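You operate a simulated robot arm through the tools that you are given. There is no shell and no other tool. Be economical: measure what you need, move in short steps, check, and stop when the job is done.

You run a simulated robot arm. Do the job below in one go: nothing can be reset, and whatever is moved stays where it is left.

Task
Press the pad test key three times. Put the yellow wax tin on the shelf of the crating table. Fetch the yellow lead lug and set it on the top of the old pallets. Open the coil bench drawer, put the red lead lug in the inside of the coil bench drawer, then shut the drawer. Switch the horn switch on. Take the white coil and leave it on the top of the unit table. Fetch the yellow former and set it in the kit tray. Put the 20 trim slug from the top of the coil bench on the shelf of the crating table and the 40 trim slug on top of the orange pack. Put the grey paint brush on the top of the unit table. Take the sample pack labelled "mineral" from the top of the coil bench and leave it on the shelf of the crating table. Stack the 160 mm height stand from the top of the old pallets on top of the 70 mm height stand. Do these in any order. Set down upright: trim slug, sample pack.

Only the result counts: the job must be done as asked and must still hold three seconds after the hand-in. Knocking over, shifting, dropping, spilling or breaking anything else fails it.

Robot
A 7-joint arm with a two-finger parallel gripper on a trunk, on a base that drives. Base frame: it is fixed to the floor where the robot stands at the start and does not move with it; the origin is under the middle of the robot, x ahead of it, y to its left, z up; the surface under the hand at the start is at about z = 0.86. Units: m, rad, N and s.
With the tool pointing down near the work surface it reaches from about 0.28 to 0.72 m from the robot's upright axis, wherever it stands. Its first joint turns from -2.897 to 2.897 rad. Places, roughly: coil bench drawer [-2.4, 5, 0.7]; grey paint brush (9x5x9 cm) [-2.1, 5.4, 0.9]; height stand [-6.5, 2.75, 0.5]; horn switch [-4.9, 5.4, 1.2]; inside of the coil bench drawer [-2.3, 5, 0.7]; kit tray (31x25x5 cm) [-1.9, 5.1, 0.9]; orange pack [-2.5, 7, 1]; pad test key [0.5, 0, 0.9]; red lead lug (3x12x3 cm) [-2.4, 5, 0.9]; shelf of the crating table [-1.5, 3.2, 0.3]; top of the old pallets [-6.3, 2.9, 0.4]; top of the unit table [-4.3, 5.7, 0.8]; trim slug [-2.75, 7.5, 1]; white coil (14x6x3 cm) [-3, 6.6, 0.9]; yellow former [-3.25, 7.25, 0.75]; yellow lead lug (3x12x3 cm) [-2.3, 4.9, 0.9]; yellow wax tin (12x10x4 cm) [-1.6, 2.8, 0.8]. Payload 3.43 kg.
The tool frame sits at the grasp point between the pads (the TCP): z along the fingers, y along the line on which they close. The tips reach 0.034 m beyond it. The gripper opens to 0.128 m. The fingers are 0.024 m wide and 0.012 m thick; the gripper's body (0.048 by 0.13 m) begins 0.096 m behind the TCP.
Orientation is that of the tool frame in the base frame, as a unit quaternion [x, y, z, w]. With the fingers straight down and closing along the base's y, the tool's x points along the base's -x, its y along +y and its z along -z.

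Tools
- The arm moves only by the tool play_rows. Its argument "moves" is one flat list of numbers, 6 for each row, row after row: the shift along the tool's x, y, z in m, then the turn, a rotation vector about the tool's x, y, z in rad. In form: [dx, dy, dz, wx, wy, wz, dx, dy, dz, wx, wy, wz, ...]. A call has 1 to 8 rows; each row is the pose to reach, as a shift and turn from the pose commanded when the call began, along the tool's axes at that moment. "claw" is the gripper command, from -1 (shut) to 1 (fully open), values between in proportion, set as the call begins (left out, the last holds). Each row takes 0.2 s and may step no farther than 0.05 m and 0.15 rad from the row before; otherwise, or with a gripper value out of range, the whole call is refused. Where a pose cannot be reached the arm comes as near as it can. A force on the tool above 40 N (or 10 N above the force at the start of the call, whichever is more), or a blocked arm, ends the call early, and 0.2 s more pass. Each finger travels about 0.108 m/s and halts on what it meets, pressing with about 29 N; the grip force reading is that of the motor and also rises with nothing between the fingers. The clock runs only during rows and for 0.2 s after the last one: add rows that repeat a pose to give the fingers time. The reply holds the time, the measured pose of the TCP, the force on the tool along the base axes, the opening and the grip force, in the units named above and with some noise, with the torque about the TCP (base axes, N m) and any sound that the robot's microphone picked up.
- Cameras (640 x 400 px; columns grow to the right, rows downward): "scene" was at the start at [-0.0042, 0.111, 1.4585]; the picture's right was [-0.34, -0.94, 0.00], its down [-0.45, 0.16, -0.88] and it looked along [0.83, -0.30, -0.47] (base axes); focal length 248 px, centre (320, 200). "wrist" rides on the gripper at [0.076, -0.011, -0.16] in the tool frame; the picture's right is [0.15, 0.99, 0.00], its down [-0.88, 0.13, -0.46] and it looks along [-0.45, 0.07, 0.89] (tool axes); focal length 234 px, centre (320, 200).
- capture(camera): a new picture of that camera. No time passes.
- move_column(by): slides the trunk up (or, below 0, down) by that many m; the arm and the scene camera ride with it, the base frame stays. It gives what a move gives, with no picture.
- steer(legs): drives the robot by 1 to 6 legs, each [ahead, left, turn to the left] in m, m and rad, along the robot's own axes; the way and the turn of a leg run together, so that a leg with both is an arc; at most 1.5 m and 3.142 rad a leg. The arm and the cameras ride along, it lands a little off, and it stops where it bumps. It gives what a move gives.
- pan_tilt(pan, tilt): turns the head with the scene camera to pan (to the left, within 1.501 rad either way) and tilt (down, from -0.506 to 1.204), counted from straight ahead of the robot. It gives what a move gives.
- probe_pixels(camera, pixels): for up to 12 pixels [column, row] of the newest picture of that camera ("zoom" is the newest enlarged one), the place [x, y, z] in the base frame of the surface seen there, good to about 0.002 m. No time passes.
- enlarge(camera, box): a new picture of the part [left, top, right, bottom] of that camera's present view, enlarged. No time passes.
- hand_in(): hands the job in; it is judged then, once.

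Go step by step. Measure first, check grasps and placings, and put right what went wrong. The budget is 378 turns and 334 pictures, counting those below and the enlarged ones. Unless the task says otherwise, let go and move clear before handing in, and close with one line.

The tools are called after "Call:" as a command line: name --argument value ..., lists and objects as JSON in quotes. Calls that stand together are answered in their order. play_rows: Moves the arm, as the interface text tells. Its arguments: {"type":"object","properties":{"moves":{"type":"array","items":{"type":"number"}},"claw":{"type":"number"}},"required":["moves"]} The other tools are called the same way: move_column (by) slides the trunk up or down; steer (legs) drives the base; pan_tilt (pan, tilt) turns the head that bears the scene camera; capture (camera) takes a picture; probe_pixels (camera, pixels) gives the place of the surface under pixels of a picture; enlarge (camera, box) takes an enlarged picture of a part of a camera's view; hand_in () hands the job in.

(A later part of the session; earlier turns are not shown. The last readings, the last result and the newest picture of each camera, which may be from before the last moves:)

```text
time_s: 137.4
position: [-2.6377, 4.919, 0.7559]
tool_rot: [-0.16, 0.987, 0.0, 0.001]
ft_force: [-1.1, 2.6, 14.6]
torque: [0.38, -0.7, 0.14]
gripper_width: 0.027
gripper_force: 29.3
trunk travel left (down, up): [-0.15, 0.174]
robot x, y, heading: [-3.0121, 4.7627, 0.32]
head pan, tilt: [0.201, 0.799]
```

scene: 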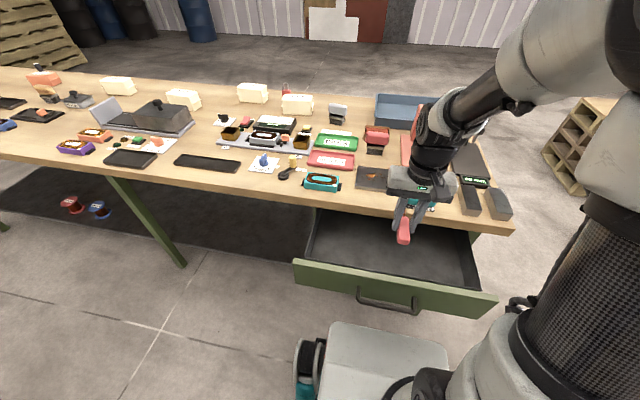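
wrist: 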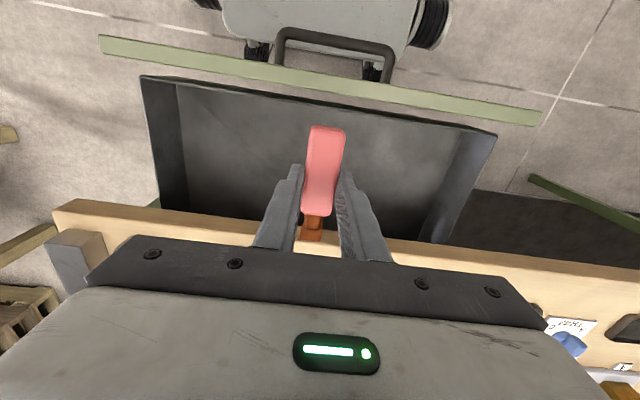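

The lug touches the floor. I'll release gently and rise.

Call:
play_rows --moves '[0, 0, -0.002, 0, 0, 0, 0, 0, -0.002, 0, 0, 0]' --claw -0.2

Call:
play_rows --moves '[0, 0, -0.04, 0, 0, 0, 0, 0, -0.08, 0, 0, 0, 0, 0, -0.12, 0, 0, 0, 0, 0, -0.16, 0, 0, 0, 0, 0, -0.2, 0, 0, 0, 0, 0, -0.25, 0, 0, 0, 0, 0, -0.28, 0, 0, 0]'

Call:
capture --camera "wrist"

```text
time_s: 138.0
position: [-2.6395, 4.9194, 0.7571]
tool_rot: [-0.16, 0.987, 0.0, -0.002]
ft_force: [0.1, -0.1, -0.1]
torque: [0.0, -0.01, -0.04]
gripper_width: 0.0514
gripper_force: 0.1
trunk travel left (down, up): [-0.15, 0.174]
robot x, y, heading: [-3.0083, 4.7658, 0.316]
head pan, tilt: [0.201, 0.799]
```

```text
time_s: 139.6
position: [-2.6386, 4.9177, 1.0381]
tool_rot: [-0.16, 0.987, 0.0, 0.0]
ft_force: [0.8, 1.0, 0.0]
torque: [0.03, -0.01, 0.0]
gripper_width: 0.0513
gripper_force: 0.0
trunk travel left (down, up): [-0.15, 0.174]
robot x, y, heading: [-3.0103, 4.7649, 0.322]
head pan, tilt: [0.201, 0.799]
```

```text
269 pictures are left
```

wrist: 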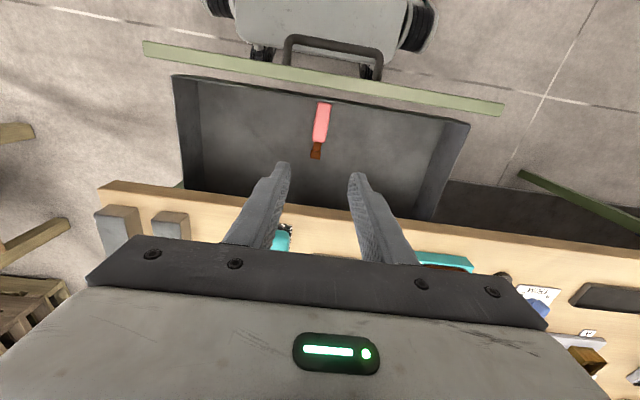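

The red lug lies in the drawer. To shut it I'll close the fingers, back the base 0.2 m, lower the vertical fingers in front of the handle bar, and push.

Call:
steer --legs '[[-0.21, 0, 0]]'

Call:
play_rows --moves '[0, 0, 0.03, 0, 0, 0, 0, 0, 0.06, 0, 0, 0]' --claw -1

Call:
capture --camera "wrist"

Call:
probe_pixels --camera "wrist" --pixels '[[285, 180], [320, 200], [330, 140], [350, 210], [300, 200]]'

```text
time_s: 141.3
position: [-2.8356, 4.8532, 1.0369]
tool_rot: [-0.159, 0.987, 0.0, -0.001]
ft_force: [0.4, -0.8, 0.6]
torque: [-0.01, -0.01, 0.0]
gripper_width: 0.0513
gripper_force: 0.0
trunk travel left (down, up): [-0.15, 0.174]
robot x, y, heading: [-3.2076, 4.6961, 0.321]
head pan, tilt: [0.201, 0.799]
```

```text
time_s: 141.9
position: [-2.8352, 4.8525, 0.9778]
tool_rot: [-0.159, 0.987, 0.001, 0.0]
ft_force: [-0.8, 0.8, -0.1]
torque: [0.01, 0.0, -0.01]
gripper_width: 0.0
gripper_force: 28.9
trunk travel left (down, up): [-0.15, 0.174]
robot x, y, heading: [-3.2074, 4.6983, 0.322]
head pan, tilt: [0.201, 0.799]
```

```text
268 pictures are left
```

wrist: 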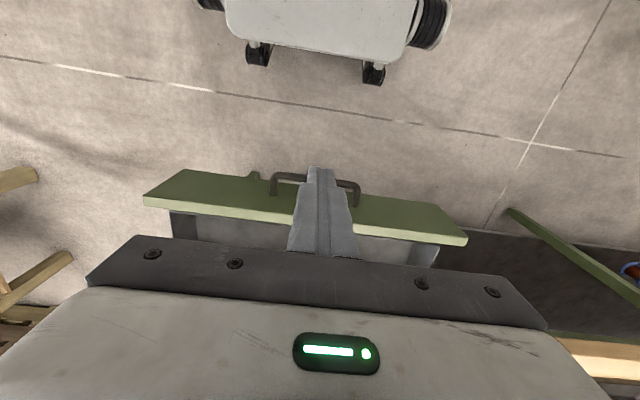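

```text
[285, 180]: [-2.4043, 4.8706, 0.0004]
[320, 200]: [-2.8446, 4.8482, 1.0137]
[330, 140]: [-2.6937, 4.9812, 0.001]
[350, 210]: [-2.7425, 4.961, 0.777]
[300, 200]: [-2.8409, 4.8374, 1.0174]
```

The fingers are in front of the bar, and centred on it. I'll lower to z=0.775 and push forward.

Call:
play_rows --moves '[0, 0, 0.045, 0, 0, 0, 0, 0, 0.09, 0, 0, 0, 0, 0, 0.135, 0, 0, 0, 0, 0, 0.18, 0, 0, 0, 0, 0, 0.203, 0, 0, 0, -0.04, 0, 0.203, 0, 0, 0, -0.08, 0, 0.203, 0, 0, 0]'

Call:
play_rows --moves '[-0.03, 0, 0, 0, 0, 0, -0.06, 0, 0, 0, 0, 0, -0.09, 0, 0, 0, 0, 0, -0.12, 0, 0, 0, 0, 0, -0.15, 0, 0, 0, 0, 0, -0.18, 0, 0, 0, 0, 0, -0.2, 0, 0, 0, 0, 0]'

Call:
capture --camera "scene"

```text
time_s: 143.5
position: [-2.7588, 4.8791, 0.7752]
tool_rot: [-0.159, 0.987, -0.001, -0.001]
ft_force: [0.0, 0.3, 0.1]
torque: [-0.03, -0.02, 0.01]
gripper_width: 0.0
gripper_force: 29.1
trunk travel left (down, up): [-0.15, 0.174]
robot x, y, heading: [-3.2113, 4.6973, 0.32]
head pan, tilt: [0.201, 0.799]
```

```text
time_s: 145.1
position: [-2.5697, 4.9413, 0.7748]
tool_rot: [-0.16, 0.987, 0.0, -0.001]
ft_force: [0.3, 1.4, 0.9]
torque: [-0.03, 0.0, 0.03]
gripper_width: 0.0001
gripper_force: 29.5
trunk travel left (down, up): [-0.15, 0.174]
robot x, y, heading: [-3.2103, 4.7008, 0.314]
head pan, tilt: [0.201, 0.799]
```

```text
267 pictures are left
```

scene: 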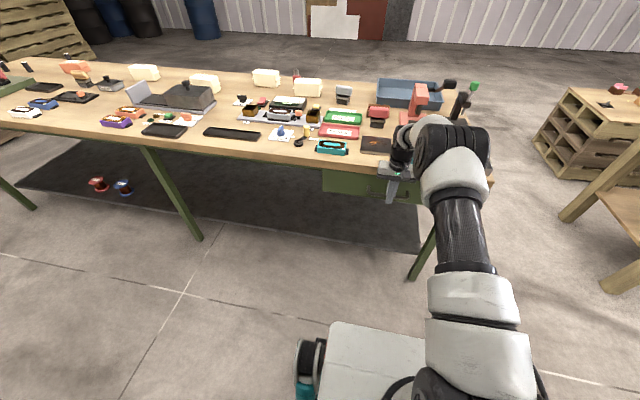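

The drawer is nearly shut. I'll push the last 3 cm in small steps until it resists.

Call:
play_rows --moves '[-0.01, 0, 0, 0, 0, 0, -0.018, 0, 0, 0, 0, 0, -0.024, 0, 0, 0, 0, 0, -0.028, 0, 0, 0, 0, 0, -0.031, 0, 0, 0, 0, 0, -0.034, 0, 0, 0, 0, 0]'

```text
time_s: 146.5
position: [-2.5441, 4.9503, 0.771]
tool_rot: [-0.16, 0.987, -0.002, -0.01]
ft_force: [-8.2, -2.9, 3.4]
torque: [-0.01, 0.1, 0.03]
gripper_width: 0.0
gripper_force: 28.8
trunk travel left (down, up): [-0.15, 0.174]
robot x, y, heading: [-3.2069, 4.6987, 0.317]
head pan, tilt: [0.201, 0.799]
stopped in row 6: the force on the tool passed its limit at 43 N (the readings are from after the stop); the commanded pose is now the measured one
```

The push ended against a firm stop, so the drawer should be shut. I'll back off, raise, and check the gap.

Call:
play_rows --moves '[0.03, 0, 0, 0, 0, 0, 0.06, 0, 0, 0, 0, 0, 0.06, 0, -0.05, 0, 0, 0, 0.06, 0, -0.1, 0, 0, 0, 0.06, 0, -0.15, 0, 0, 0, 0.06, 0, -0.2, 0, 0, 0, 0.06, 0, -0.25, 0, 0, 0, 0.06, 0, -0.28, 0, 0, 0]' --claw -0.34

Call:
enlarge --camera "wrist" --box '[180, 80, 480, 240]'

Call:
enlarge --camera "scene" --box '[300, 140, 500, 260]'

```text
time_s: 148.3
position: [-2.5938, 4.9311, 1.0538]
tool_rot: [-0.159, 0.987, -0.001, -0.009]
ft_force: [-0.3, 0.1, 0.2]
torque: [0.02, 0.0, -0.02]
gripper_width: 0.0423
gripper_force: 0.0
trunk travel left (down, up): [-0.15, 0.174]
robot x, y, heading: [-3.2113, 4.7007, 0.317]
head pan, tilt: [0.201, 0.799]
```

```text
2.13 times, centred on (330, 160) of wrist
```

zoom: 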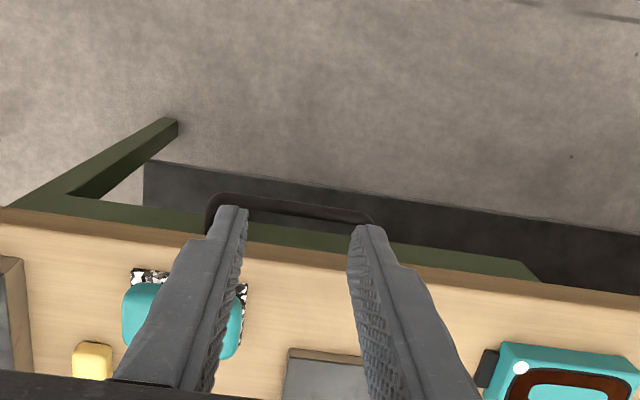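

```text
3.20 times, centred on (400, 200) of scene
```

zoom: 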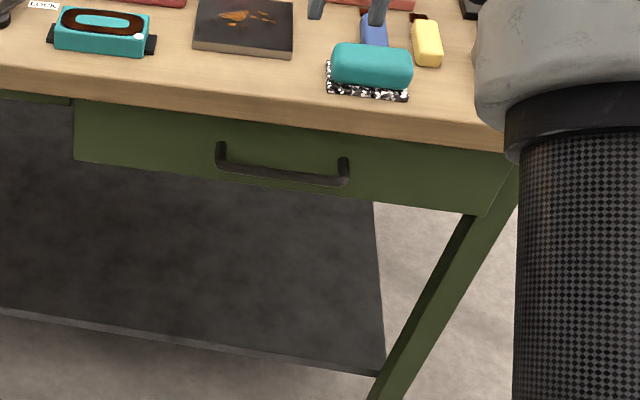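

Call:
probe_pixels --camera "zoom" --pixels '[[285, 178], [150, 140], [400, 175], [200, 150], [420, 40], [428, 60], [415, 25], [439, 40]]'

```text
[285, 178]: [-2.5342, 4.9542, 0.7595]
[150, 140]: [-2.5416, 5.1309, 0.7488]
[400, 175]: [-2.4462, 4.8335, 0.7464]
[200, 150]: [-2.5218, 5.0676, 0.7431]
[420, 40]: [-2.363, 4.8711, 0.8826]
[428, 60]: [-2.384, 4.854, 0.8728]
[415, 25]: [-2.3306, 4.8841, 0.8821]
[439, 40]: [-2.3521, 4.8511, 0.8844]
```

The drawer reads fully shut: the handle is back at (-2.534, 4.954). Next is the yellow lug. I'll drive closer and position the hand to view it.

Call:
steer --legs '[[0.25, -0.06, 0]]'

Call:
play_rows --moves '[0, 0, 0, 0, -0.018, 0]'

Call:
capture --camera "wrist"

```text
time_s: 150.2
position: [-2.3332, 4.9531, 1.0533]
tool_rot: [-0.159, 0.987, -0.001, -0.008]
ft_force: [0.5, 0.6, -0.3]
torque: [-0.03, -0.04, -0.02]
gripper_width: 0.0422
gripper_force: 0.0
trunk travel left (down, up): [-0.15, 0.174]
robot x, y, heading: [-2.9475, 4.7209, 0.322]
head pan, tilt: [0.201, 0.799]
```

```text
time_s: 150.6
position: [-2.3334, 4.9549, 1.0527]
tool_rot: [-0.159, 0.987, 0.001, 0.0]
ft_force: [-0.6, 0.5, 0.2]
torque: [-0.01, -0.02, -0.01]
gripper_width: 0.0423
gripper_force: 0.1
trunk travel left (down, up): [-0.15, 0.174]
robot x, y, heading: [-2.9484, 4.7241, 0.312]
head pan, tilt: [0.201, 0.799]
```

```text
264 pictures are left
```

wrist: 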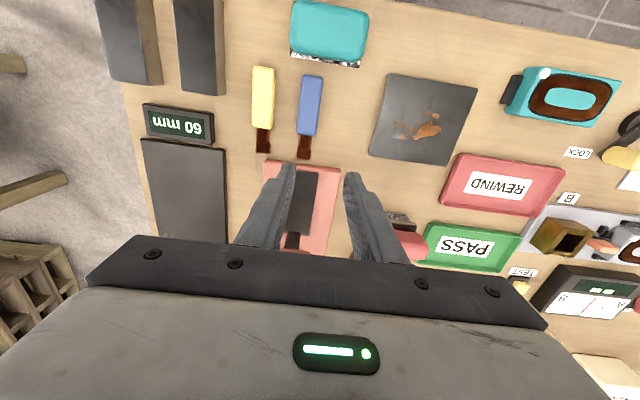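

Call:
enlarge --camera "wrist" --box '[230, 55, 350, 165]'

Call:
probe_pixels --camera "zoom" --pixels '[[150, 55], [240, 60], [224, 245], [118, 240], [175, 150], [180, 330], [390, 80], [375, 280], [185, 355]]'

```text
3.64 times, centred on (290, 110) of wrist
```

zoom: 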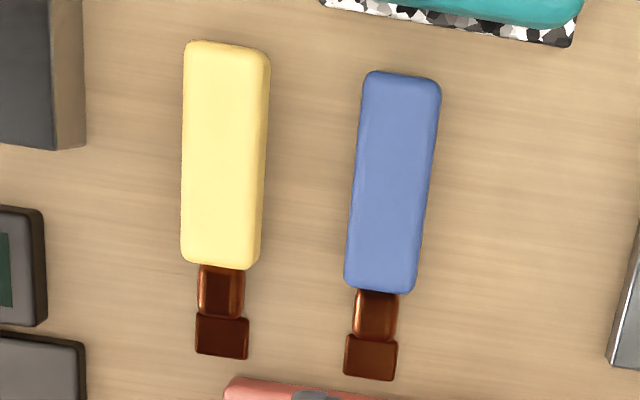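

```text
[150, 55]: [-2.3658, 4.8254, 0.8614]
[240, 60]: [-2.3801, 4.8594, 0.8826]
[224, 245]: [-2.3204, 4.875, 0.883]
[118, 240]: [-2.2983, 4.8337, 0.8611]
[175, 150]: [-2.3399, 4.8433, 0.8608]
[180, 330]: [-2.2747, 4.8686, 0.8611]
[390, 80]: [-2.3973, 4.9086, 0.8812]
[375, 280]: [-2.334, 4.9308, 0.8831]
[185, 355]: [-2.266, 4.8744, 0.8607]
```

The yellow lug centreline runs parallel to the tool, with the grasp point at (-2.352, 4.864). I'll move above it and go down.

Call:
play_rows --moves '[0.0154, -0.0268, 0, 0, 0, 0, 0.0309, -0.0537, 0, 0, 0, 0, 0.0463, -0.0805, 0, 0, 0, 0, 0.0463, -0.0805, 0.04, 0, 0, 0, 0.0463, -0.0805, 0.08, 0, 0, 0, 0.0463, -0.0805, 0.1227, 0, 0, 0]'

Call:
capture --camera "wrist"

```text
time_s: 151.9
position: [-2.3514, 4.8637, 0.9274]
tool_rot: [-0.159, 0.987, 0.0, 0.0]
ft_force: [-1.0, -0.4, 1.4]
torque: [0.02, 0.0, 0.0]
gripper_width: 0.0422
gripper_force: 0.0
trunk travel left (down, up): [-0.15, 0.174]
robot x, y, heading: [-2.948, 4.7204, 0.315]
head pan, tilt: [0.201, 0.799]
```

```text
262 pictures are left
```

wrist: 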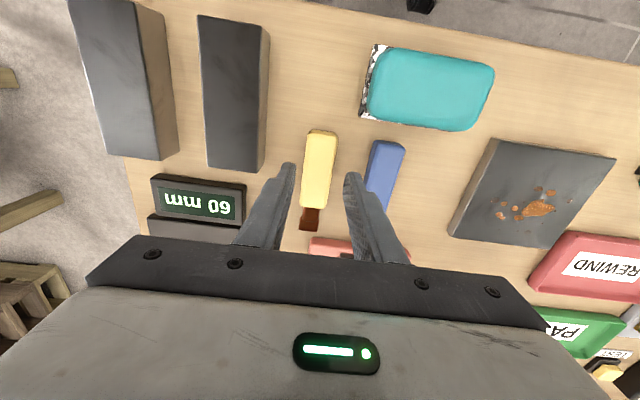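

The lug is centred between the fingers, so I'll descend, grip, and lift.

Call:
play_rows --moves '[0, 0, 0.012, 0, 0, 0, 0, 0, 0.024, 0, 0, 0, 0, 0, 0.03, 0, 0, 0]'

Call:
play_rows --moves '[0, 0, 0, 0, 0, 0, 0, 0, 0, 0, 0, 0]' --claw -1

Call:
play_rows --moves '[0, 0, -0.03, 0, 0, 0, 0, 0, -0.07, 0, 0, 0, 0, 0, -0.11, 0, 0, 0, 0, 0, -0.15, 0, 0, 0, 0.04, 0, -0.16, 0, 0, 0, 0.08, 0, -0.16, 0, 0, 0, 0.12, 0, -0.16, 0, 0, 0, 0.15, 0, -0.16, 0, 0, 0]'

Call:
capture --camera "wrist"

```text
time_s: 152.8
position: [-2.3506, 4.8644, 0.8999]
tool_rot: [-0.158, 0.987, 0.0, 0.0]
ft_force: [-1.1, 0.5, 0.8]
torque: [0.0, -0.01, 0.02]
gripper_width: 0.0426
gripper_force: 0.0
trunk travel left (down, up): [-0.15, 0.174]
robot x, y, heading: [-2.9494, 4.7198, 0.311]
head pan, tilt: [0.201, 0.799]
```

```text
time_s: 153.3
position: [-2.3517, 4.8626, 0.9006]
tool_rot: [-0.159, 0.987, 0.0, 0.0]
ft_force: [0.2, -0.9, 0.1]
torque: [-0.04, 0.01, -0.02]
gripper_width: 0.0268
gripper_force: 29.4
trunk travel left (down, up): [-0.15, 0.174]
robot x, y, heading: [-2.9444, 4.7209, 0.317]
head pan, tilt: [0.201, 0.799]
```

```text
time_s: 155.2
position: [-2.4968, 4.816, 1.0618]
tool_rot: [-0.158, 0.987, 0.0, 0.0]
ft_force: [0.1, -0.2, -0.4]
torque: [-0.01, 0.04, 0.0]
gripper_width: 0.0268
gripper_force: 29.1
trunk travel left (down, up): [-0.15, 0.174]
robot x, y, heading: [-2.9493, 4.7197, 0.308]
head pan, tilt: [0.201, 0.799]
```

```text
261 pictures are left
```

wrist: 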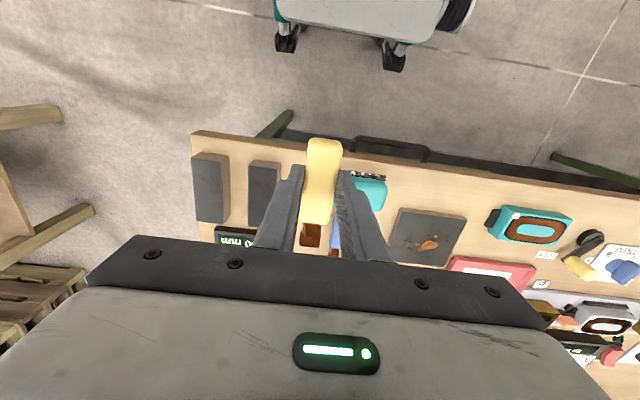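

The yellow lug is held. Now to the pallets: I'll back off, turn around, and look at the route.

Call:
steer --legs '[[-0.4, 0, 0], [0, 0, -2.9]]'

Call:
pan_tilt --pan 0.25 --tilt 0.35

Call:
capture --camera "scene"

```text
time_s: 164.6
position: [-3.7392, 4.4021, 1.0617]
tool_rot: [0.961, 0.275, 0.0, 0.001]
ft_force: [-0.2, 0.4, -0.5]
torque: [0.01, 0.0, 0.04]
gripper_width: 0.0271
gripper_force: 28.0
trunk travel left (down, up): [-0.15, 0.174]
robot x, y, heading: [-3.3215, 4.5992, -2.588]
head pan, tilt: [0.201, 0.799]
```

```text
time_s: 165.5
position: [-3.739, 4.4025, 1.0595]
tool_rot: [0.961, 0.275, 0.0, 0.0]
ft_force: [-0.5, 0.5, -0.5]
torque: [-0.03, -0.03, -0.01]
gripper_width: 0.0273
gripper_force: 28.6
trunk travel left (down, up): [-0.15, 0.174]
robot x, y, heading: [-3.3215, 4.5996, -2.586]
head pan, tilt: [0.25, 0.351]
```

```text
260 pictures are left
```

scene: 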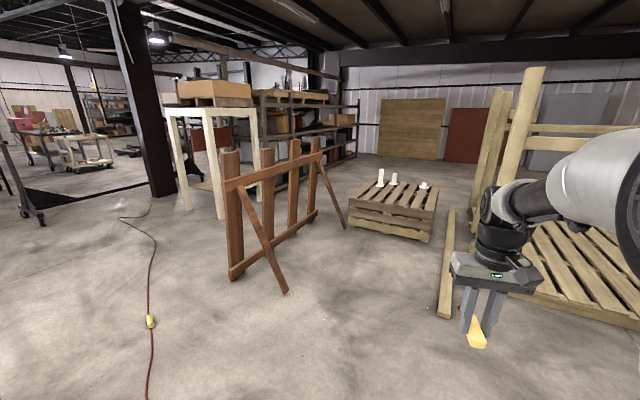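

The old pallets with white stands are at (390,200), reachable through the gap between the brown frame and the floor plank. I'll probe these.

Call:
probe_pixels --camera "scene" --pixels '[[349, 215], [430, 237], [349, 198], [434, 212], [437, 183], [372, 182], [287, 290], [346, 228], [445, 315], [452, 212], [410, 195], [380, 185]]'

Call:
enlarge --camera "scene" --box '[330, 150, 460, 250]'

```text
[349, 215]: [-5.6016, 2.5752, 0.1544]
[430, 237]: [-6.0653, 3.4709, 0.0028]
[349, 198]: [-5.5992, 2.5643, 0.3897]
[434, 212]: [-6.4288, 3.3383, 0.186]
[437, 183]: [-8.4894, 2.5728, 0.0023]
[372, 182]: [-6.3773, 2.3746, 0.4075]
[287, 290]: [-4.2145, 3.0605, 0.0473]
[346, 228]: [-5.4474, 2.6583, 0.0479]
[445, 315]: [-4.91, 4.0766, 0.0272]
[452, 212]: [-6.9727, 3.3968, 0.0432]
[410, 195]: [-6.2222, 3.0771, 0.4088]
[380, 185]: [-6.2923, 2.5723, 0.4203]
```

```text
4.00 times, centred on (395, 200) of scene
```

zoom: 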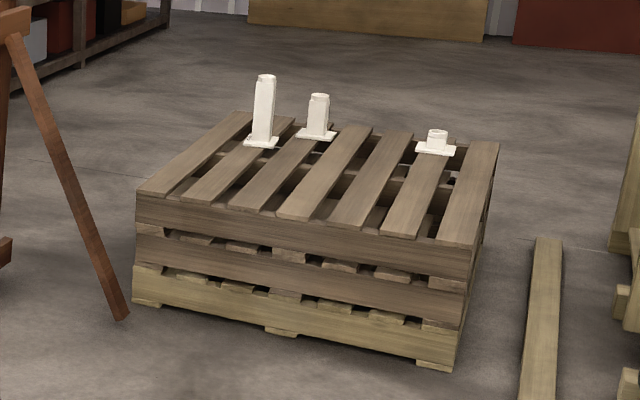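

The pallet top is at z≈0.41, with three stands on it. I'll drive toward its near face in two legs.

Call:
steer --legs '[[1.2, 0.05, 0], [0.9, 0.03, -0.05]]'

Call:
pan_tilt --pan 0.25 --tilt 0.7

Call:
capture --camera "scene"

```text
time_s: 175.9
position: [-5.5077, 3.2752, 1.0625]
tool_rot: [0.968, 0.252, 0.001, 0.001]
ft_force: [-0.3, 0.5, -1.9]
torque: [0.0, 0.01, -0.04]
gripper_width: 0.0273
gripper_force: 28.9
trunk travel left (down, up): [-0.15, 0.174]
robot x, y, heading: [-5.084, 3.4492, -2.633]
head pan, tilt: [0.25, 0.351]
```

```text
time_s: 176.8
position: [-5.5072, 3.2754, 1.0612]
tool_rot: [0.968, 0.251, -0.001, -0.001]
ft_force: [-0.6, -0.4, -0.1]
torque: [0.0, -0.02, 0.0]
gripper_width: 0.027
gripper_force: 28.7
trunk travel left (down, up): [-0.15, 0.174]
robot x, y, heading: [-5.0834, 3.4545, -2.636]
head pan, tilt: [0.25, 0.7]
```

```text
258 pictures are left
```

scene: 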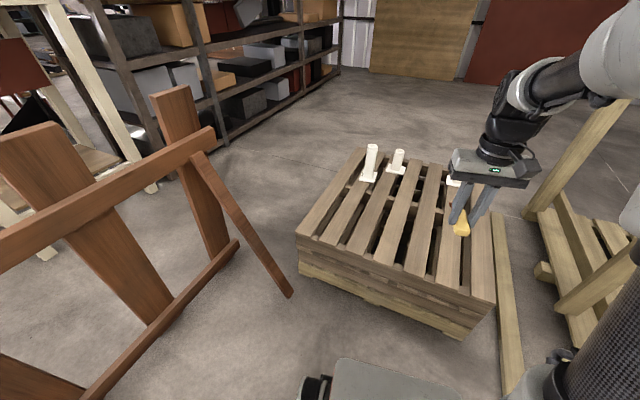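

I'll probe slats for a clear spot near the front, and the stands.

Call:
enlarge --camera "scene" --box '[290, 130, 510, 290]'

Call:
probe_pixels --camera "zoom" --pixels '[[120, 250], [95, 235], [155, 255], [235, 300], [205, 290], [260, 320], [345, 345], [240, 55], [315, 65], [228, 145], [300, 115], [470, 150]]'

```text
2.50 times, centred on (400, 210) of scene
```

zoom: 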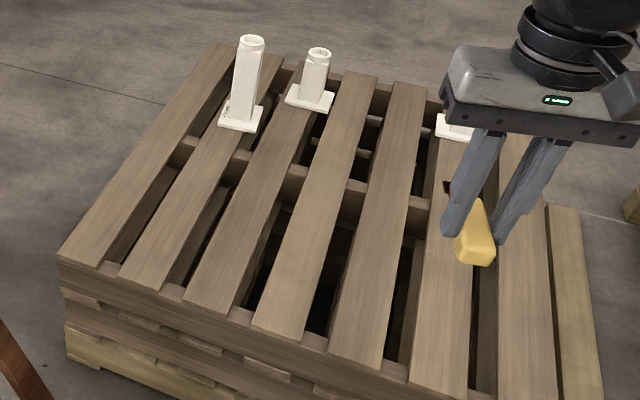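

```text
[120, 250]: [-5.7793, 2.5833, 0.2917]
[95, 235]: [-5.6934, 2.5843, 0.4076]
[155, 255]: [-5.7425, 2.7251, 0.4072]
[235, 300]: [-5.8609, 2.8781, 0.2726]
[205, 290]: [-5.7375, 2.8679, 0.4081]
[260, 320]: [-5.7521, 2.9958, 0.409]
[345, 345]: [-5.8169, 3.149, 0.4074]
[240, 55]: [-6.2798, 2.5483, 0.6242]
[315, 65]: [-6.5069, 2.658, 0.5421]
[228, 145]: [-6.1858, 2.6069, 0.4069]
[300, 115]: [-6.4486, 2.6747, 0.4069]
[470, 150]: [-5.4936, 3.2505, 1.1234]
```

Call:
probe_pixels --camera "zoom" --pixels '[[257, 318], [298, 330], [328, 190], [284, 185], [330, 350], [378, 360], [410, 200], [372, 190], [350, 85], [375, 88], [306, 250], [365, 280]]'

```text
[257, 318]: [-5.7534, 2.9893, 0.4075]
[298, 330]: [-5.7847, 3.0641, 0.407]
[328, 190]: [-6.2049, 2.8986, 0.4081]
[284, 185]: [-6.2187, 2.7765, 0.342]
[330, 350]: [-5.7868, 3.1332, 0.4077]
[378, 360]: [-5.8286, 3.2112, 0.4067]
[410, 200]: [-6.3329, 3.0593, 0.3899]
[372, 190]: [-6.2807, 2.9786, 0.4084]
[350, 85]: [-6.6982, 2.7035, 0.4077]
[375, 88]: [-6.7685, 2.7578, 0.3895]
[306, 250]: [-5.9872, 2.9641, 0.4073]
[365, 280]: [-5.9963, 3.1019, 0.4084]
```

The spot on the fifth slat at (-5.98, 3.10) is clear. Before closing in I'll probe the front of my own base to know its extent.

Call:
probe_pixels --camera "scene" --pixels '[[345, 365], [400, 368], [440, 375], [300, 390], [325, 380]]'

Call:
capture --camera "wrist"

```text
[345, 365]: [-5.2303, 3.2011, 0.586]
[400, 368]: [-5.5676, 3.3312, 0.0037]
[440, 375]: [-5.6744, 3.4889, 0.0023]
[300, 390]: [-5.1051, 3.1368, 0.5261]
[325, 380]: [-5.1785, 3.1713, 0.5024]
```

```text
256 pictures are left
```

wrist: 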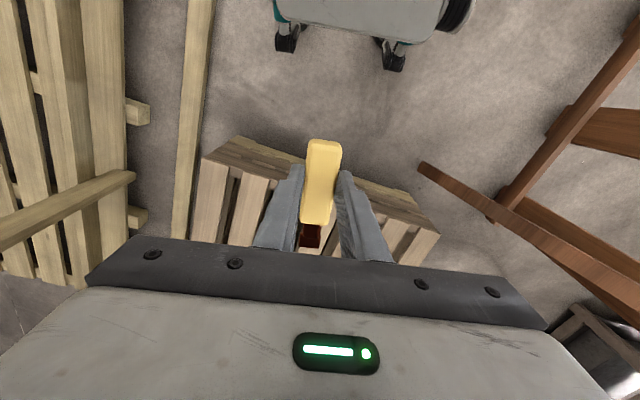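

My base reaches about 0.27 m ahead at up to 0.59 m high. The pallet face is 0.77 m away, so driving 0.36 m is safe. Then I'll lower the trunk.

Call:
steer --legs '[[0.36, 0, 0]]'

Call:
move_column --by -0.15

Call:
capture --camera "wrist"

```text
time_s: 179.1
position: [-5.827, 3.0994, 1.0629]
tool_rot: [0.968, 0.25, 0.0, 0.0]
ft_force: [0.6, 0.4, -0.5]
torque: [-0.02, -0.01, -0.02]
gripper_width: 0.0268
gripper_force: 29.0
trunk travel left (down, up): [-0.15, 0.174]
robot x, y, heading: [-5.3998, 3.2793, -2.637]
head pan, tilt: [0.25, 0.7]
```

```text
time_s: 180.8
position: [-5.8271, 3.1009, 0.9127]
tool_rot: [0.968, 0.251, -0.001, -0.001]
ft_force: [0.6, 0.5, -0.7]
torque: [-0.04, -0.03, 0.03]
gripper_width: 0.0267
gripper_force: 28.7
trunk travel left (down, up): [0.0, 0.324]
robot x, y, heading: [-5.396, 3.2769, -2.636]
head pan, tilt: [0.25, 0.7]
```

```text
255 pictures are left
```

wrist: 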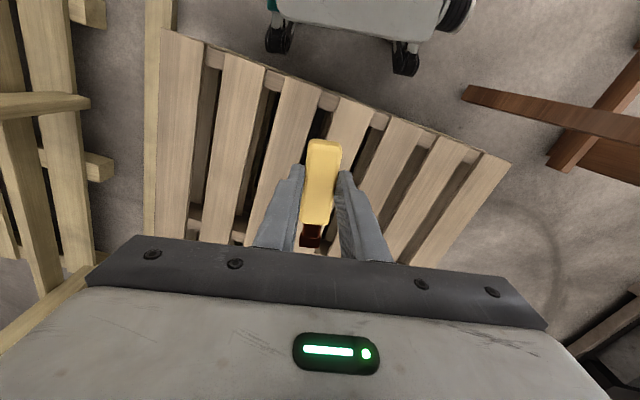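

I'll move over the chosen slat, and go down in steps.

Call:
play_rows --moves '[-0.033, -0.0195, 0.02, 0, 0, 0, -0.066, -0.039, 0.05, 0, 0, 0, -0.099, -0.0585, 0.08, 0, 0, 0, -0.132, -0.078, 0.11, 0, 0, 0, -0.132, -0.078, 0.16, 0, 0, 0, -0.132, -0.078, 0.21, 0, 0, 0, -0.132, -0.078, 0.26, 0, 0, 0, -0.132, -0.078, 0.31, 0, 0, 0]'

Call:
capture --camera "wrist"

Call:
capture --camera "scene"

```text
time_s: 182.7
position: [-5.9829, 3.1026, 0.6019]
tool_rot: [0.968, 0.251, -0.001, -0.001]
ft_force: [0.1, -0.1, 0.9]
torque: [-0.03, 0.0, 0.0]
gripper_width: 0.027
gripper_force: 29.2
trunk travel left (down, up): [0.0, 0.324]
robot x, y, heading: [-5.4014, 3.2792, -2.641]
head pan, tilt: [0.25, 0.7]
```

```text
254 pictures are left
```

wrist: 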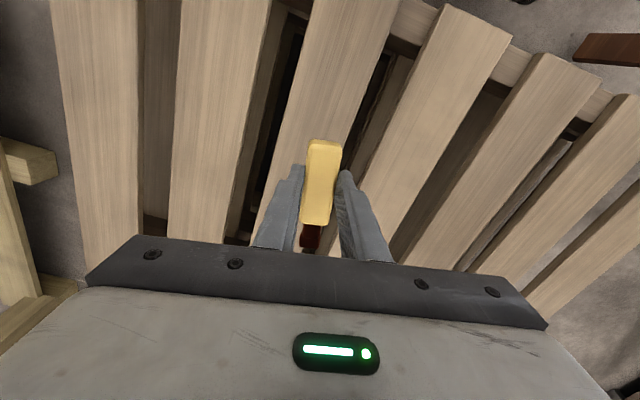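

```text
253 pictures are left
```

scene: 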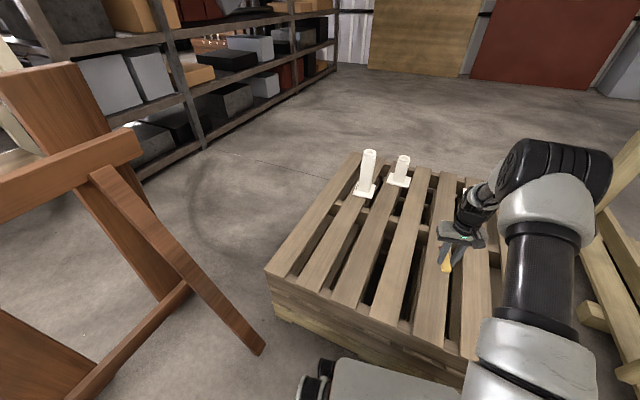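

The lug is over the slat, so I'll turn 0.16 rad to align with it and lower.

Call:
play_rows --moves '[0, 0, 0.03, 0, 0, 0.08, 0, 0, 0.07, 0, 0, 0.16, 0, 0, 0.11, 0, 0, 0.16, 0, 0, 0.135, 0, 0, 0.16, 0, 0, 0.146, 0, 0, 0.16, 0, 0, 0.15, 0, 0, 0.16]'

Call:
capture --camera "wrist"

```text
time_s: 184.1
position: [-5.9823, 3.1034, 0.4502]
tool_rot: [0.985, 0.172, -0.001, 0.001]
ft_force: [0.5, 0.2, -1.5]
torque: [-0.03, -0.02, -0.01]
gripper_width: 0.0269
gripper_force: 28.9
trunk travel left (down, up): [0.0, 0.324]
robot x, y, heading: [-5.3997, 3.2802, -2.643]
head pan, tilt: [0.25, 0.7]
```

```text
252 pictures are left
```

wrist: 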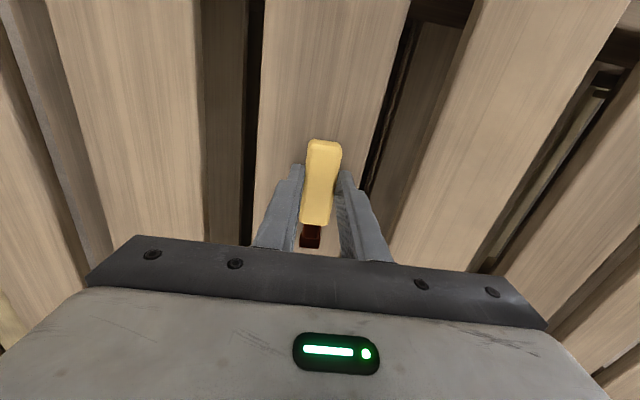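

Aligned on the slat. I'll touch down, release, and rise.

Call:
play_rows --moves '[0, 0, 0.002, 0, 0, 0, 0, 0, 0.004, 0, 0, 0]'

Call:
play_rows --moves '[0, 0, 0, 0, 0, 0, 0, 0, 0, 0, 0, 0]' --claw -0.3

Call:
play_rows --moves '[0, 0, -0.04, 0, 0, 0, 0, 0, -0.08, 0, 0, 0, 0, 0, -0.13, 0, 0, -0.08, 0, 0, -0.18, 0, 0, -0.16, 0, 0, -0.23, 0, 0, -0.16, 0, 0, -0.28, 0, 0, -0.16, 0, 0, -0.33, 0, 0, -0.16, 0, 0, -0.37, 0, 0, -0.16]'

Call:
capture --camera "wrist"

Call:
enlarge --camera "scene" --box '[320, 130, 520, 290]'

```text
time_s: 184.7
position: [-5.9812, 3.1047, 0.4473]
tool_rot: [0.985, 0.173, 0.0, 0.0]
ft_force: [-0.3, -0.3, -0.7]
torque: [0.03, -0.01, 0.04]
gripper_width: 0.0271
gripper_force: 28.9
trunk travel left (down, up): [0.0, 0.324]
robot x, y, heading: [-5.3948, 3.2747, -2.643]
head pan, tilt: [0.25, 0.7]
```

```text
time_s: 185.2
position: [-5.9819, 3.1035, 0.4465]
tool_rot: [0.985, 0.172, 0.0, -0.001]
ft_force: [-0.6, -0.4, -0.6]
torque: [0.0, -0.04, -0.01]
gripper_width: 0.0449
gripper_force: 0.1
trunk travel left (down, up): [0.0, 0.324]
robot x, y, heading: [-5.4001, 3.2782, -2.639]
head pan, tilt: [0.25, 0.7]
```

```text
time_s: 187.1
position: [-5.9809, 3.1086, 0.8183]
tool_rot: [0.968, 0.251, 0.0, 0.0]
ft_force: [-1.2, -0.1, -0.8]
torque: [0.01, 0.01, -0.03]
gripper_width: 0.0448
gripper_force: 0.1
trunk travel left (down, up): [0.0, 0.324]
robot x, y, heading: [-5.4024, 3.2791, -2.639]
head pan, tilt: [0.25, 0.7]
```

```text
251 pictures are left
```

wrist: 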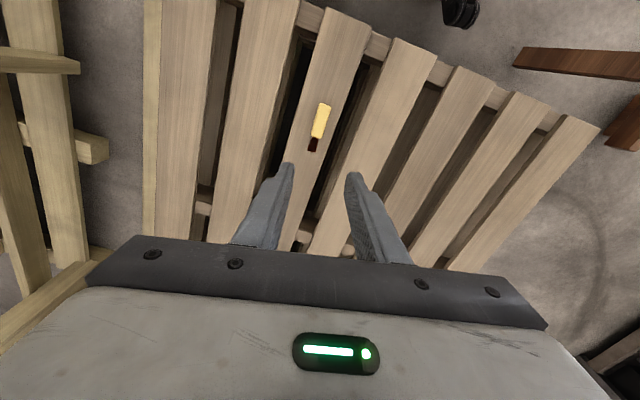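

```text
2.50 times, centred on (420, 210) of scene
```

zoom: 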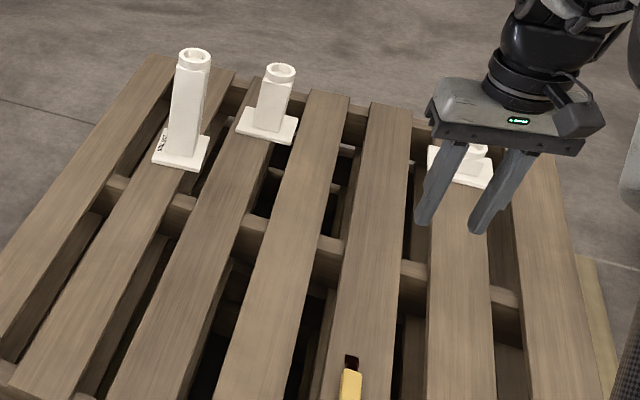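

The yellow lug lies on its slat. Next are the stands: I'll retract the hand and zoom on each stand's label and height.

Call:
play_rows --moves '[0.04, 0, -0.04, 0, 0, 0, 0.08, 0, -0.08, 0, 0, 0, 0.12, 0, -0.12, 0, 0, 0, 0.14, -0.03, -0.16, 0, 0, 0, 0.14, -0.07, -0.19, 0, 0, 0]'

Call:
pan_tilt --pan 0.0 --tilt 0.55

Call:
capture --camera "scene"

```text
refused: row 1 steps farther than a row can; nothing moved
```

```text
time_s: 187.8
position: [-5.9813, 3.1087, 0.817]
tool_rot: [0.968, 0.251, 0.0, 0.0]
ft_force: [0.6, 0.3, 0.9]
torque: [0.04, 0.02, -0.01]
gripper_width: 0.0448
gripper_force: 0.0
trunk travel left (down, up): [0.0, 0.324]
robot x, y, heading: [-5.4022, 3.2782, -2.64]
head pan, tilt: [0.0, 0.55]
```

```text
249 pictures are left
```

scene: 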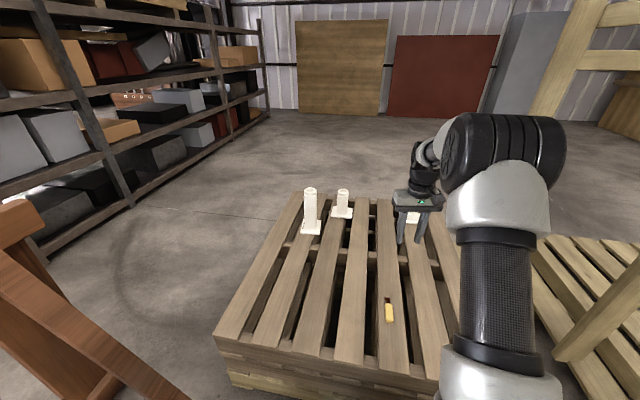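

Call:
play_rows --moves '[0.03, 0, -0.03, 0, 0, 0, 0.06, 0, -0.06, 0, 0, 0, 0.09, 0, -0.09, 0, 0, 0, 0.12, -0.02, -0.11, 0, 0, 0, 0.14, -0.05, -0.13, 0, 0, 0, 0.14, -0.08, -0.15, 0, 0, 0]'

Call:
enlarge --camera "scene" --box '[290, 175, 370, 245]'

Call:
probe_pixels --camera "zoom" --pixels '[[162, 110], [165, 200], [165, 290], [425, 115], [425, 180], [410, 235], [170, 325], [130, 310], [230, 330]]'

Call:
enlarge --camera "scene" --box '[370, 190, 450, 260]'

```text
time_s: 189.2
position: [-5.8953, 3.2425, 0.9662]
tool_rot: [0.968, 0.251, 0.0, 0.0]
ft_force: [0.2, 0.7, 0.7]
torque: [-0.02, 0.0, 0.0]
gripper_width: 0.0451
gripper_force: 0.0
trunk travel left (down, up): [0.0, 0.324]
robot x, y, heading: [-5.4004, 3.278, -2.638]
head pan, tilt: [0.0, 0.55]
```

```text
5.71 times, centred on (330, 210) of scene
```

zoom: 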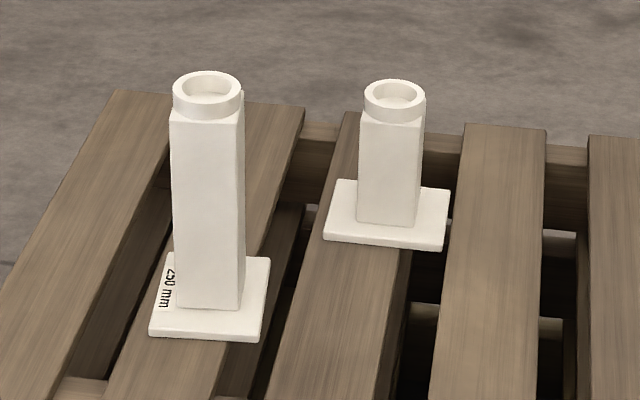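

```text
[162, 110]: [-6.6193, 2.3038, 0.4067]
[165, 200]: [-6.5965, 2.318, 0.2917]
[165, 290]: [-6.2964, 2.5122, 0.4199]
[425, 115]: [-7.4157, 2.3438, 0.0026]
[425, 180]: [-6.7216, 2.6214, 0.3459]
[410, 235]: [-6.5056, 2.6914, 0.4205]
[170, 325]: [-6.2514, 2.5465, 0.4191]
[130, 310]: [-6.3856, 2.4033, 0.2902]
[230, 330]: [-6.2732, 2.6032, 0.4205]
```

```text
5.71 times, centred on (410, 225) of scene
```

zoom: 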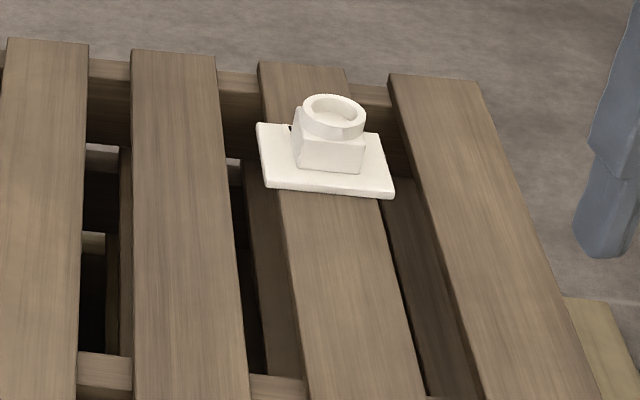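

The left stand reads "250 mm". The middle one should be 160 and the right one 70. I'll measure each precisely.

Call:
enlarge --camera "scene" --box '[325, 180, 365, 225]'

Call:
probe_pixels --camera "zoom" --pixels '[[165, 40], [95, 75], [225, 80], [155, 200], [120, 130], [200, 320], [90, 310], [260, 230], [270, 335], [45, 310], [100, 265], [190, 275]]'

```text
8.89 times, centred on (345, 202) of scene
```

zoom: 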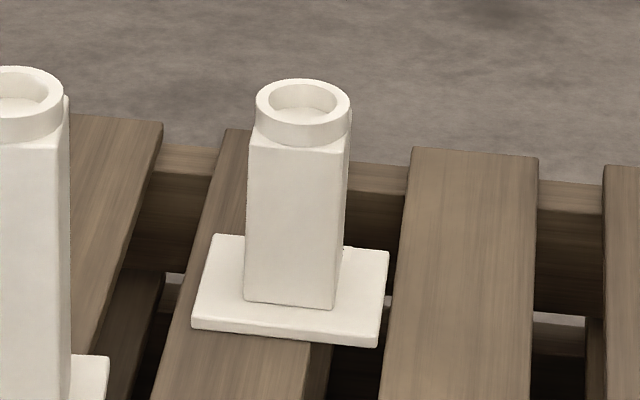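

```text
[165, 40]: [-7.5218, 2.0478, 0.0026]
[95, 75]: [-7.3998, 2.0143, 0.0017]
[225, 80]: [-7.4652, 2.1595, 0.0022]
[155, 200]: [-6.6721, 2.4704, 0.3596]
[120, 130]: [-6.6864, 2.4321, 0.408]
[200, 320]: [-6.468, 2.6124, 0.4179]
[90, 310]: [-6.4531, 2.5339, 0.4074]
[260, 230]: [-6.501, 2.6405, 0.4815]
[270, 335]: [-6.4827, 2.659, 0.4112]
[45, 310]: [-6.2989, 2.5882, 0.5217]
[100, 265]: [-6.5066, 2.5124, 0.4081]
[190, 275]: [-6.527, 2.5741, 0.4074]
```

Call:
probe_pixels --camera "zoom" --pixels '[[260, 98], [346, 102], [303, 83], [300, 117], [250, 200], [335, 200], [346, 200], [216, 240], [384, 258], [196, 322], [374, 338], [290, 297]]'

Call:
enlarge --camera "scene" --box '[395, 195, 425, 225]'

```text
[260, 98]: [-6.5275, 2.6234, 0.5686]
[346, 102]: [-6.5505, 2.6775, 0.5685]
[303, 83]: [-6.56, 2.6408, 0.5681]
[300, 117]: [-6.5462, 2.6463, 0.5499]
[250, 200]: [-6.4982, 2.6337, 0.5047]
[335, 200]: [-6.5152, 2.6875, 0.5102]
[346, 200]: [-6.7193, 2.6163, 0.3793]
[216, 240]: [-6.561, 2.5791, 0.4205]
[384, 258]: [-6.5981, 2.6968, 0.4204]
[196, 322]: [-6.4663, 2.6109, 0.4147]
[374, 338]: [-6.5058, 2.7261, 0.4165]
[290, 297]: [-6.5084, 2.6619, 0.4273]
```

```text
13.33 times, centred on (410, 210) of scene
```

zoom: 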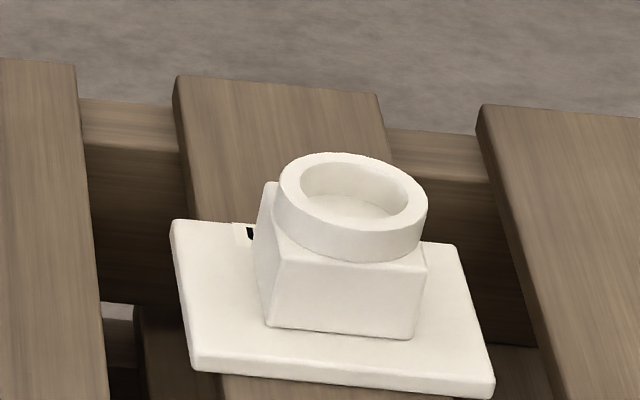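

Call:
probe_pixels --camera "zoom" --pixels '[[285, 185], [422, 205], [345, 155], [345, 190], [275, 290], [415, 300], [178, 228], [450, 250], [198, 360], [488, 380], [340, 330], [350, 240]]'

Call:
enlarge --camera "scene" --box '[380, 190, 440, 235]'

```text
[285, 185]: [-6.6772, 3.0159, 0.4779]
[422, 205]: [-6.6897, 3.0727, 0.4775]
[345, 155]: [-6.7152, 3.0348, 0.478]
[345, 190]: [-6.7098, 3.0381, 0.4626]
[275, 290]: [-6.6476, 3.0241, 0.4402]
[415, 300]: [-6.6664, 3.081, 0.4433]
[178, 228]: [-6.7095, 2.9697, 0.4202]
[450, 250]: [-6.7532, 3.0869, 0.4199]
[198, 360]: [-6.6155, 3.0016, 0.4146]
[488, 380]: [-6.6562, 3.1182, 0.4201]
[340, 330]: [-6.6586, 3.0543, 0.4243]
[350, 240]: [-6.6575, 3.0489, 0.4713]
```

```text
8.89 times, centred on (410, 212) of scene
```

zoom: 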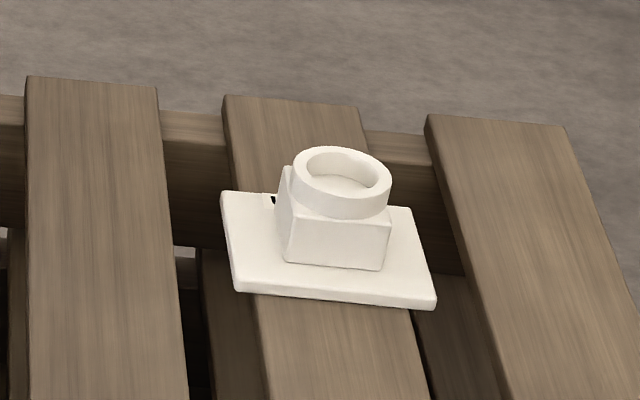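

The middle stand is 160 mm (top at 0.5685) and the right one 70 mm (top at 0.478). Both stand near the pallet's far edge, out of reach from here, so I need a route round. I'll look both ways.

Call:
pan_tilt --pan 0.9 --tilt 0.5

Call:
capture --camera "scene"

Call:
probe_pixels --camera "scene" --pixels '[[420, 390], [560, 290], [360, 200], [500, 250], [330, 290], [300, 180], [100, 300], [200, 250], [440, 160], [600, 160], [150, 330], [540, 220]]'

Call:
pan_tilt --pan -0.7 --tilt 0.5

Call:
capture --camera "scene"

```text
time_s: 190.4
position: [-5.896, 3.2416, 0.9669]
tool_rot: [0.968, 0.25, 0.0, 0.0]
ft_force: [0.8, -0.1, 0.8]
torque: [-0.01, -0.03, 0.01]
gripper_width: 0.0448
gripper_force: 0.0
trunk travel left (down, up): [0.0, 0.324]
robot x, y, heading: [-5.3979, 3.2777, -2.635]
head pan, tilt: [0.901, 0.499]
```

```text
243 pictures are left
```

scene: 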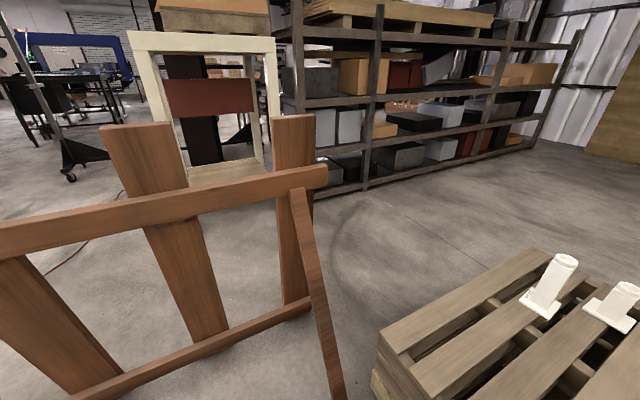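

```text
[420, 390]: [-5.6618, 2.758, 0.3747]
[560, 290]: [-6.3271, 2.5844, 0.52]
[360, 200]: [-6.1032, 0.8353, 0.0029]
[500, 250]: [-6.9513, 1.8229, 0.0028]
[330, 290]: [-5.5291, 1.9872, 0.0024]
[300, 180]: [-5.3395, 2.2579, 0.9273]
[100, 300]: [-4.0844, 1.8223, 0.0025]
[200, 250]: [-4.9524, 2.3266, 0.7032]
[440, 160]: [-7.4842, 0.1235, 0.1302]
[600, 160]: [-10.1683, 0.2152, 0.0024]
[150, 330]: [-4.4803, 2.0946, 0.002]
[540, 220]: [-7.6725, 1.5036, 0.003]
```

```text
time_s: 192.1
position: [-5.8959, 3.2423, 0.966]
tool_rot: [0.968, 0.251, 0.001, 0.0]
ft_force: [-0.5, 0.2, -0.5]
torque: [0.02, 0.01, 0.02]
gripper_width: 0.0449
gripper_force: 0.1
trunk travel left (down, up): [0.0, 0.324]
robot x, y, heading: [-5.4014, 3.2753, -2.64]
head pan, tilt: [-0.7, 0.499]
```

```text
242 pictures are left
```

scene: 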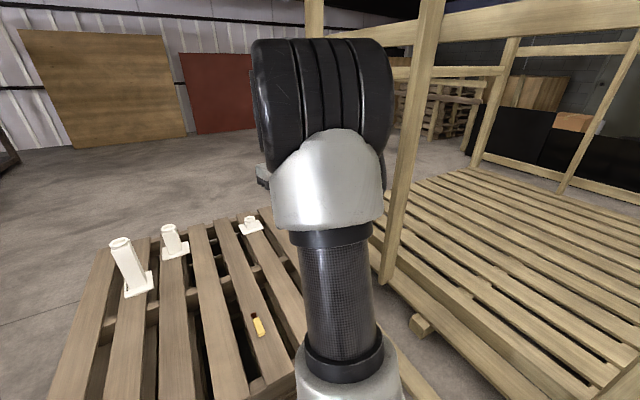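

The right side is blocked by the timber structure. On the left there's floor between the brown frame and the white table and shelving. I'll raise the trunk, back out, and go round that way.

Call:
move_column --by 0.2

Call:
steer --legs '[[-1.5, 0, 0], [-0.15, 0, 1.3], [1.5, 0, 0]]'

Call:
pan_tilt --pan -0.9 --tilt 0.5

Call:
capture --camera "scene"

```text
time_s: 194.3
position: [-5.8968, 3.2429, 1.1655]
tool_rot: [0.968, 0.25, 0.0, 0.0]
ft_force: [0.7, -0.3, 0.3]
torque: [-0.02, -0.01, 0.02]
gripper_width: 0.0447
gripper_force: 0.2
trunk travel left (down, up): [-0.2, 0.124]
robot x, y, heading: [-5.4003, 3.2752, -2.642]
head pan, tilt: [-0.7, 0.499]
```

```text
time_s: 209.9
position: [-3.8709, 2.54, 1.164]
tool_rot: [0.622, 0.783, 0.002, -0.001]
ft_force: [0.2, 0.6, -1.0]
torque: [0.04, -0.01, -0.01]
gripper_width: 0.0449
gripper_force: 0.2
trunk travel left (down, up): [-0.2, 0.124]
robot x, y, heading: [-3.7707, 3.0255, -1.349]
head pan, tilt: [-0.7, 0.499]
stopped in leg 3: the robot was blocked; the commanded pose is now the measured one
```

```text
time_s: 210.7
position: [-3.8715, 2.5394, 1.1641]
tool_rot: [0.623, 0.782, 0.002, -0.001]
ft_force: [-0.3, -0.2, 0.8]
torque: [0.0, 0.01, 0.0]
gripper_width: 0.0448
gripper_force: 0.1
trunk travel left (down, up): [-0.2, 0.124]
robot x, y, heading: [-3.7646, 3.0265, -1.348]
head pan, tilt: [-0.901, 0.499]
```

```text
241 pictures are left
```

scene: 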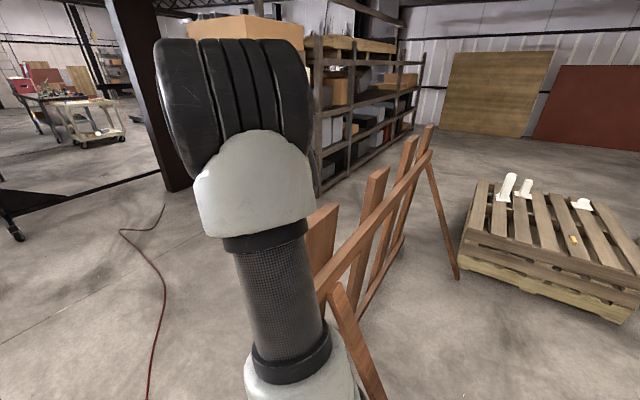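

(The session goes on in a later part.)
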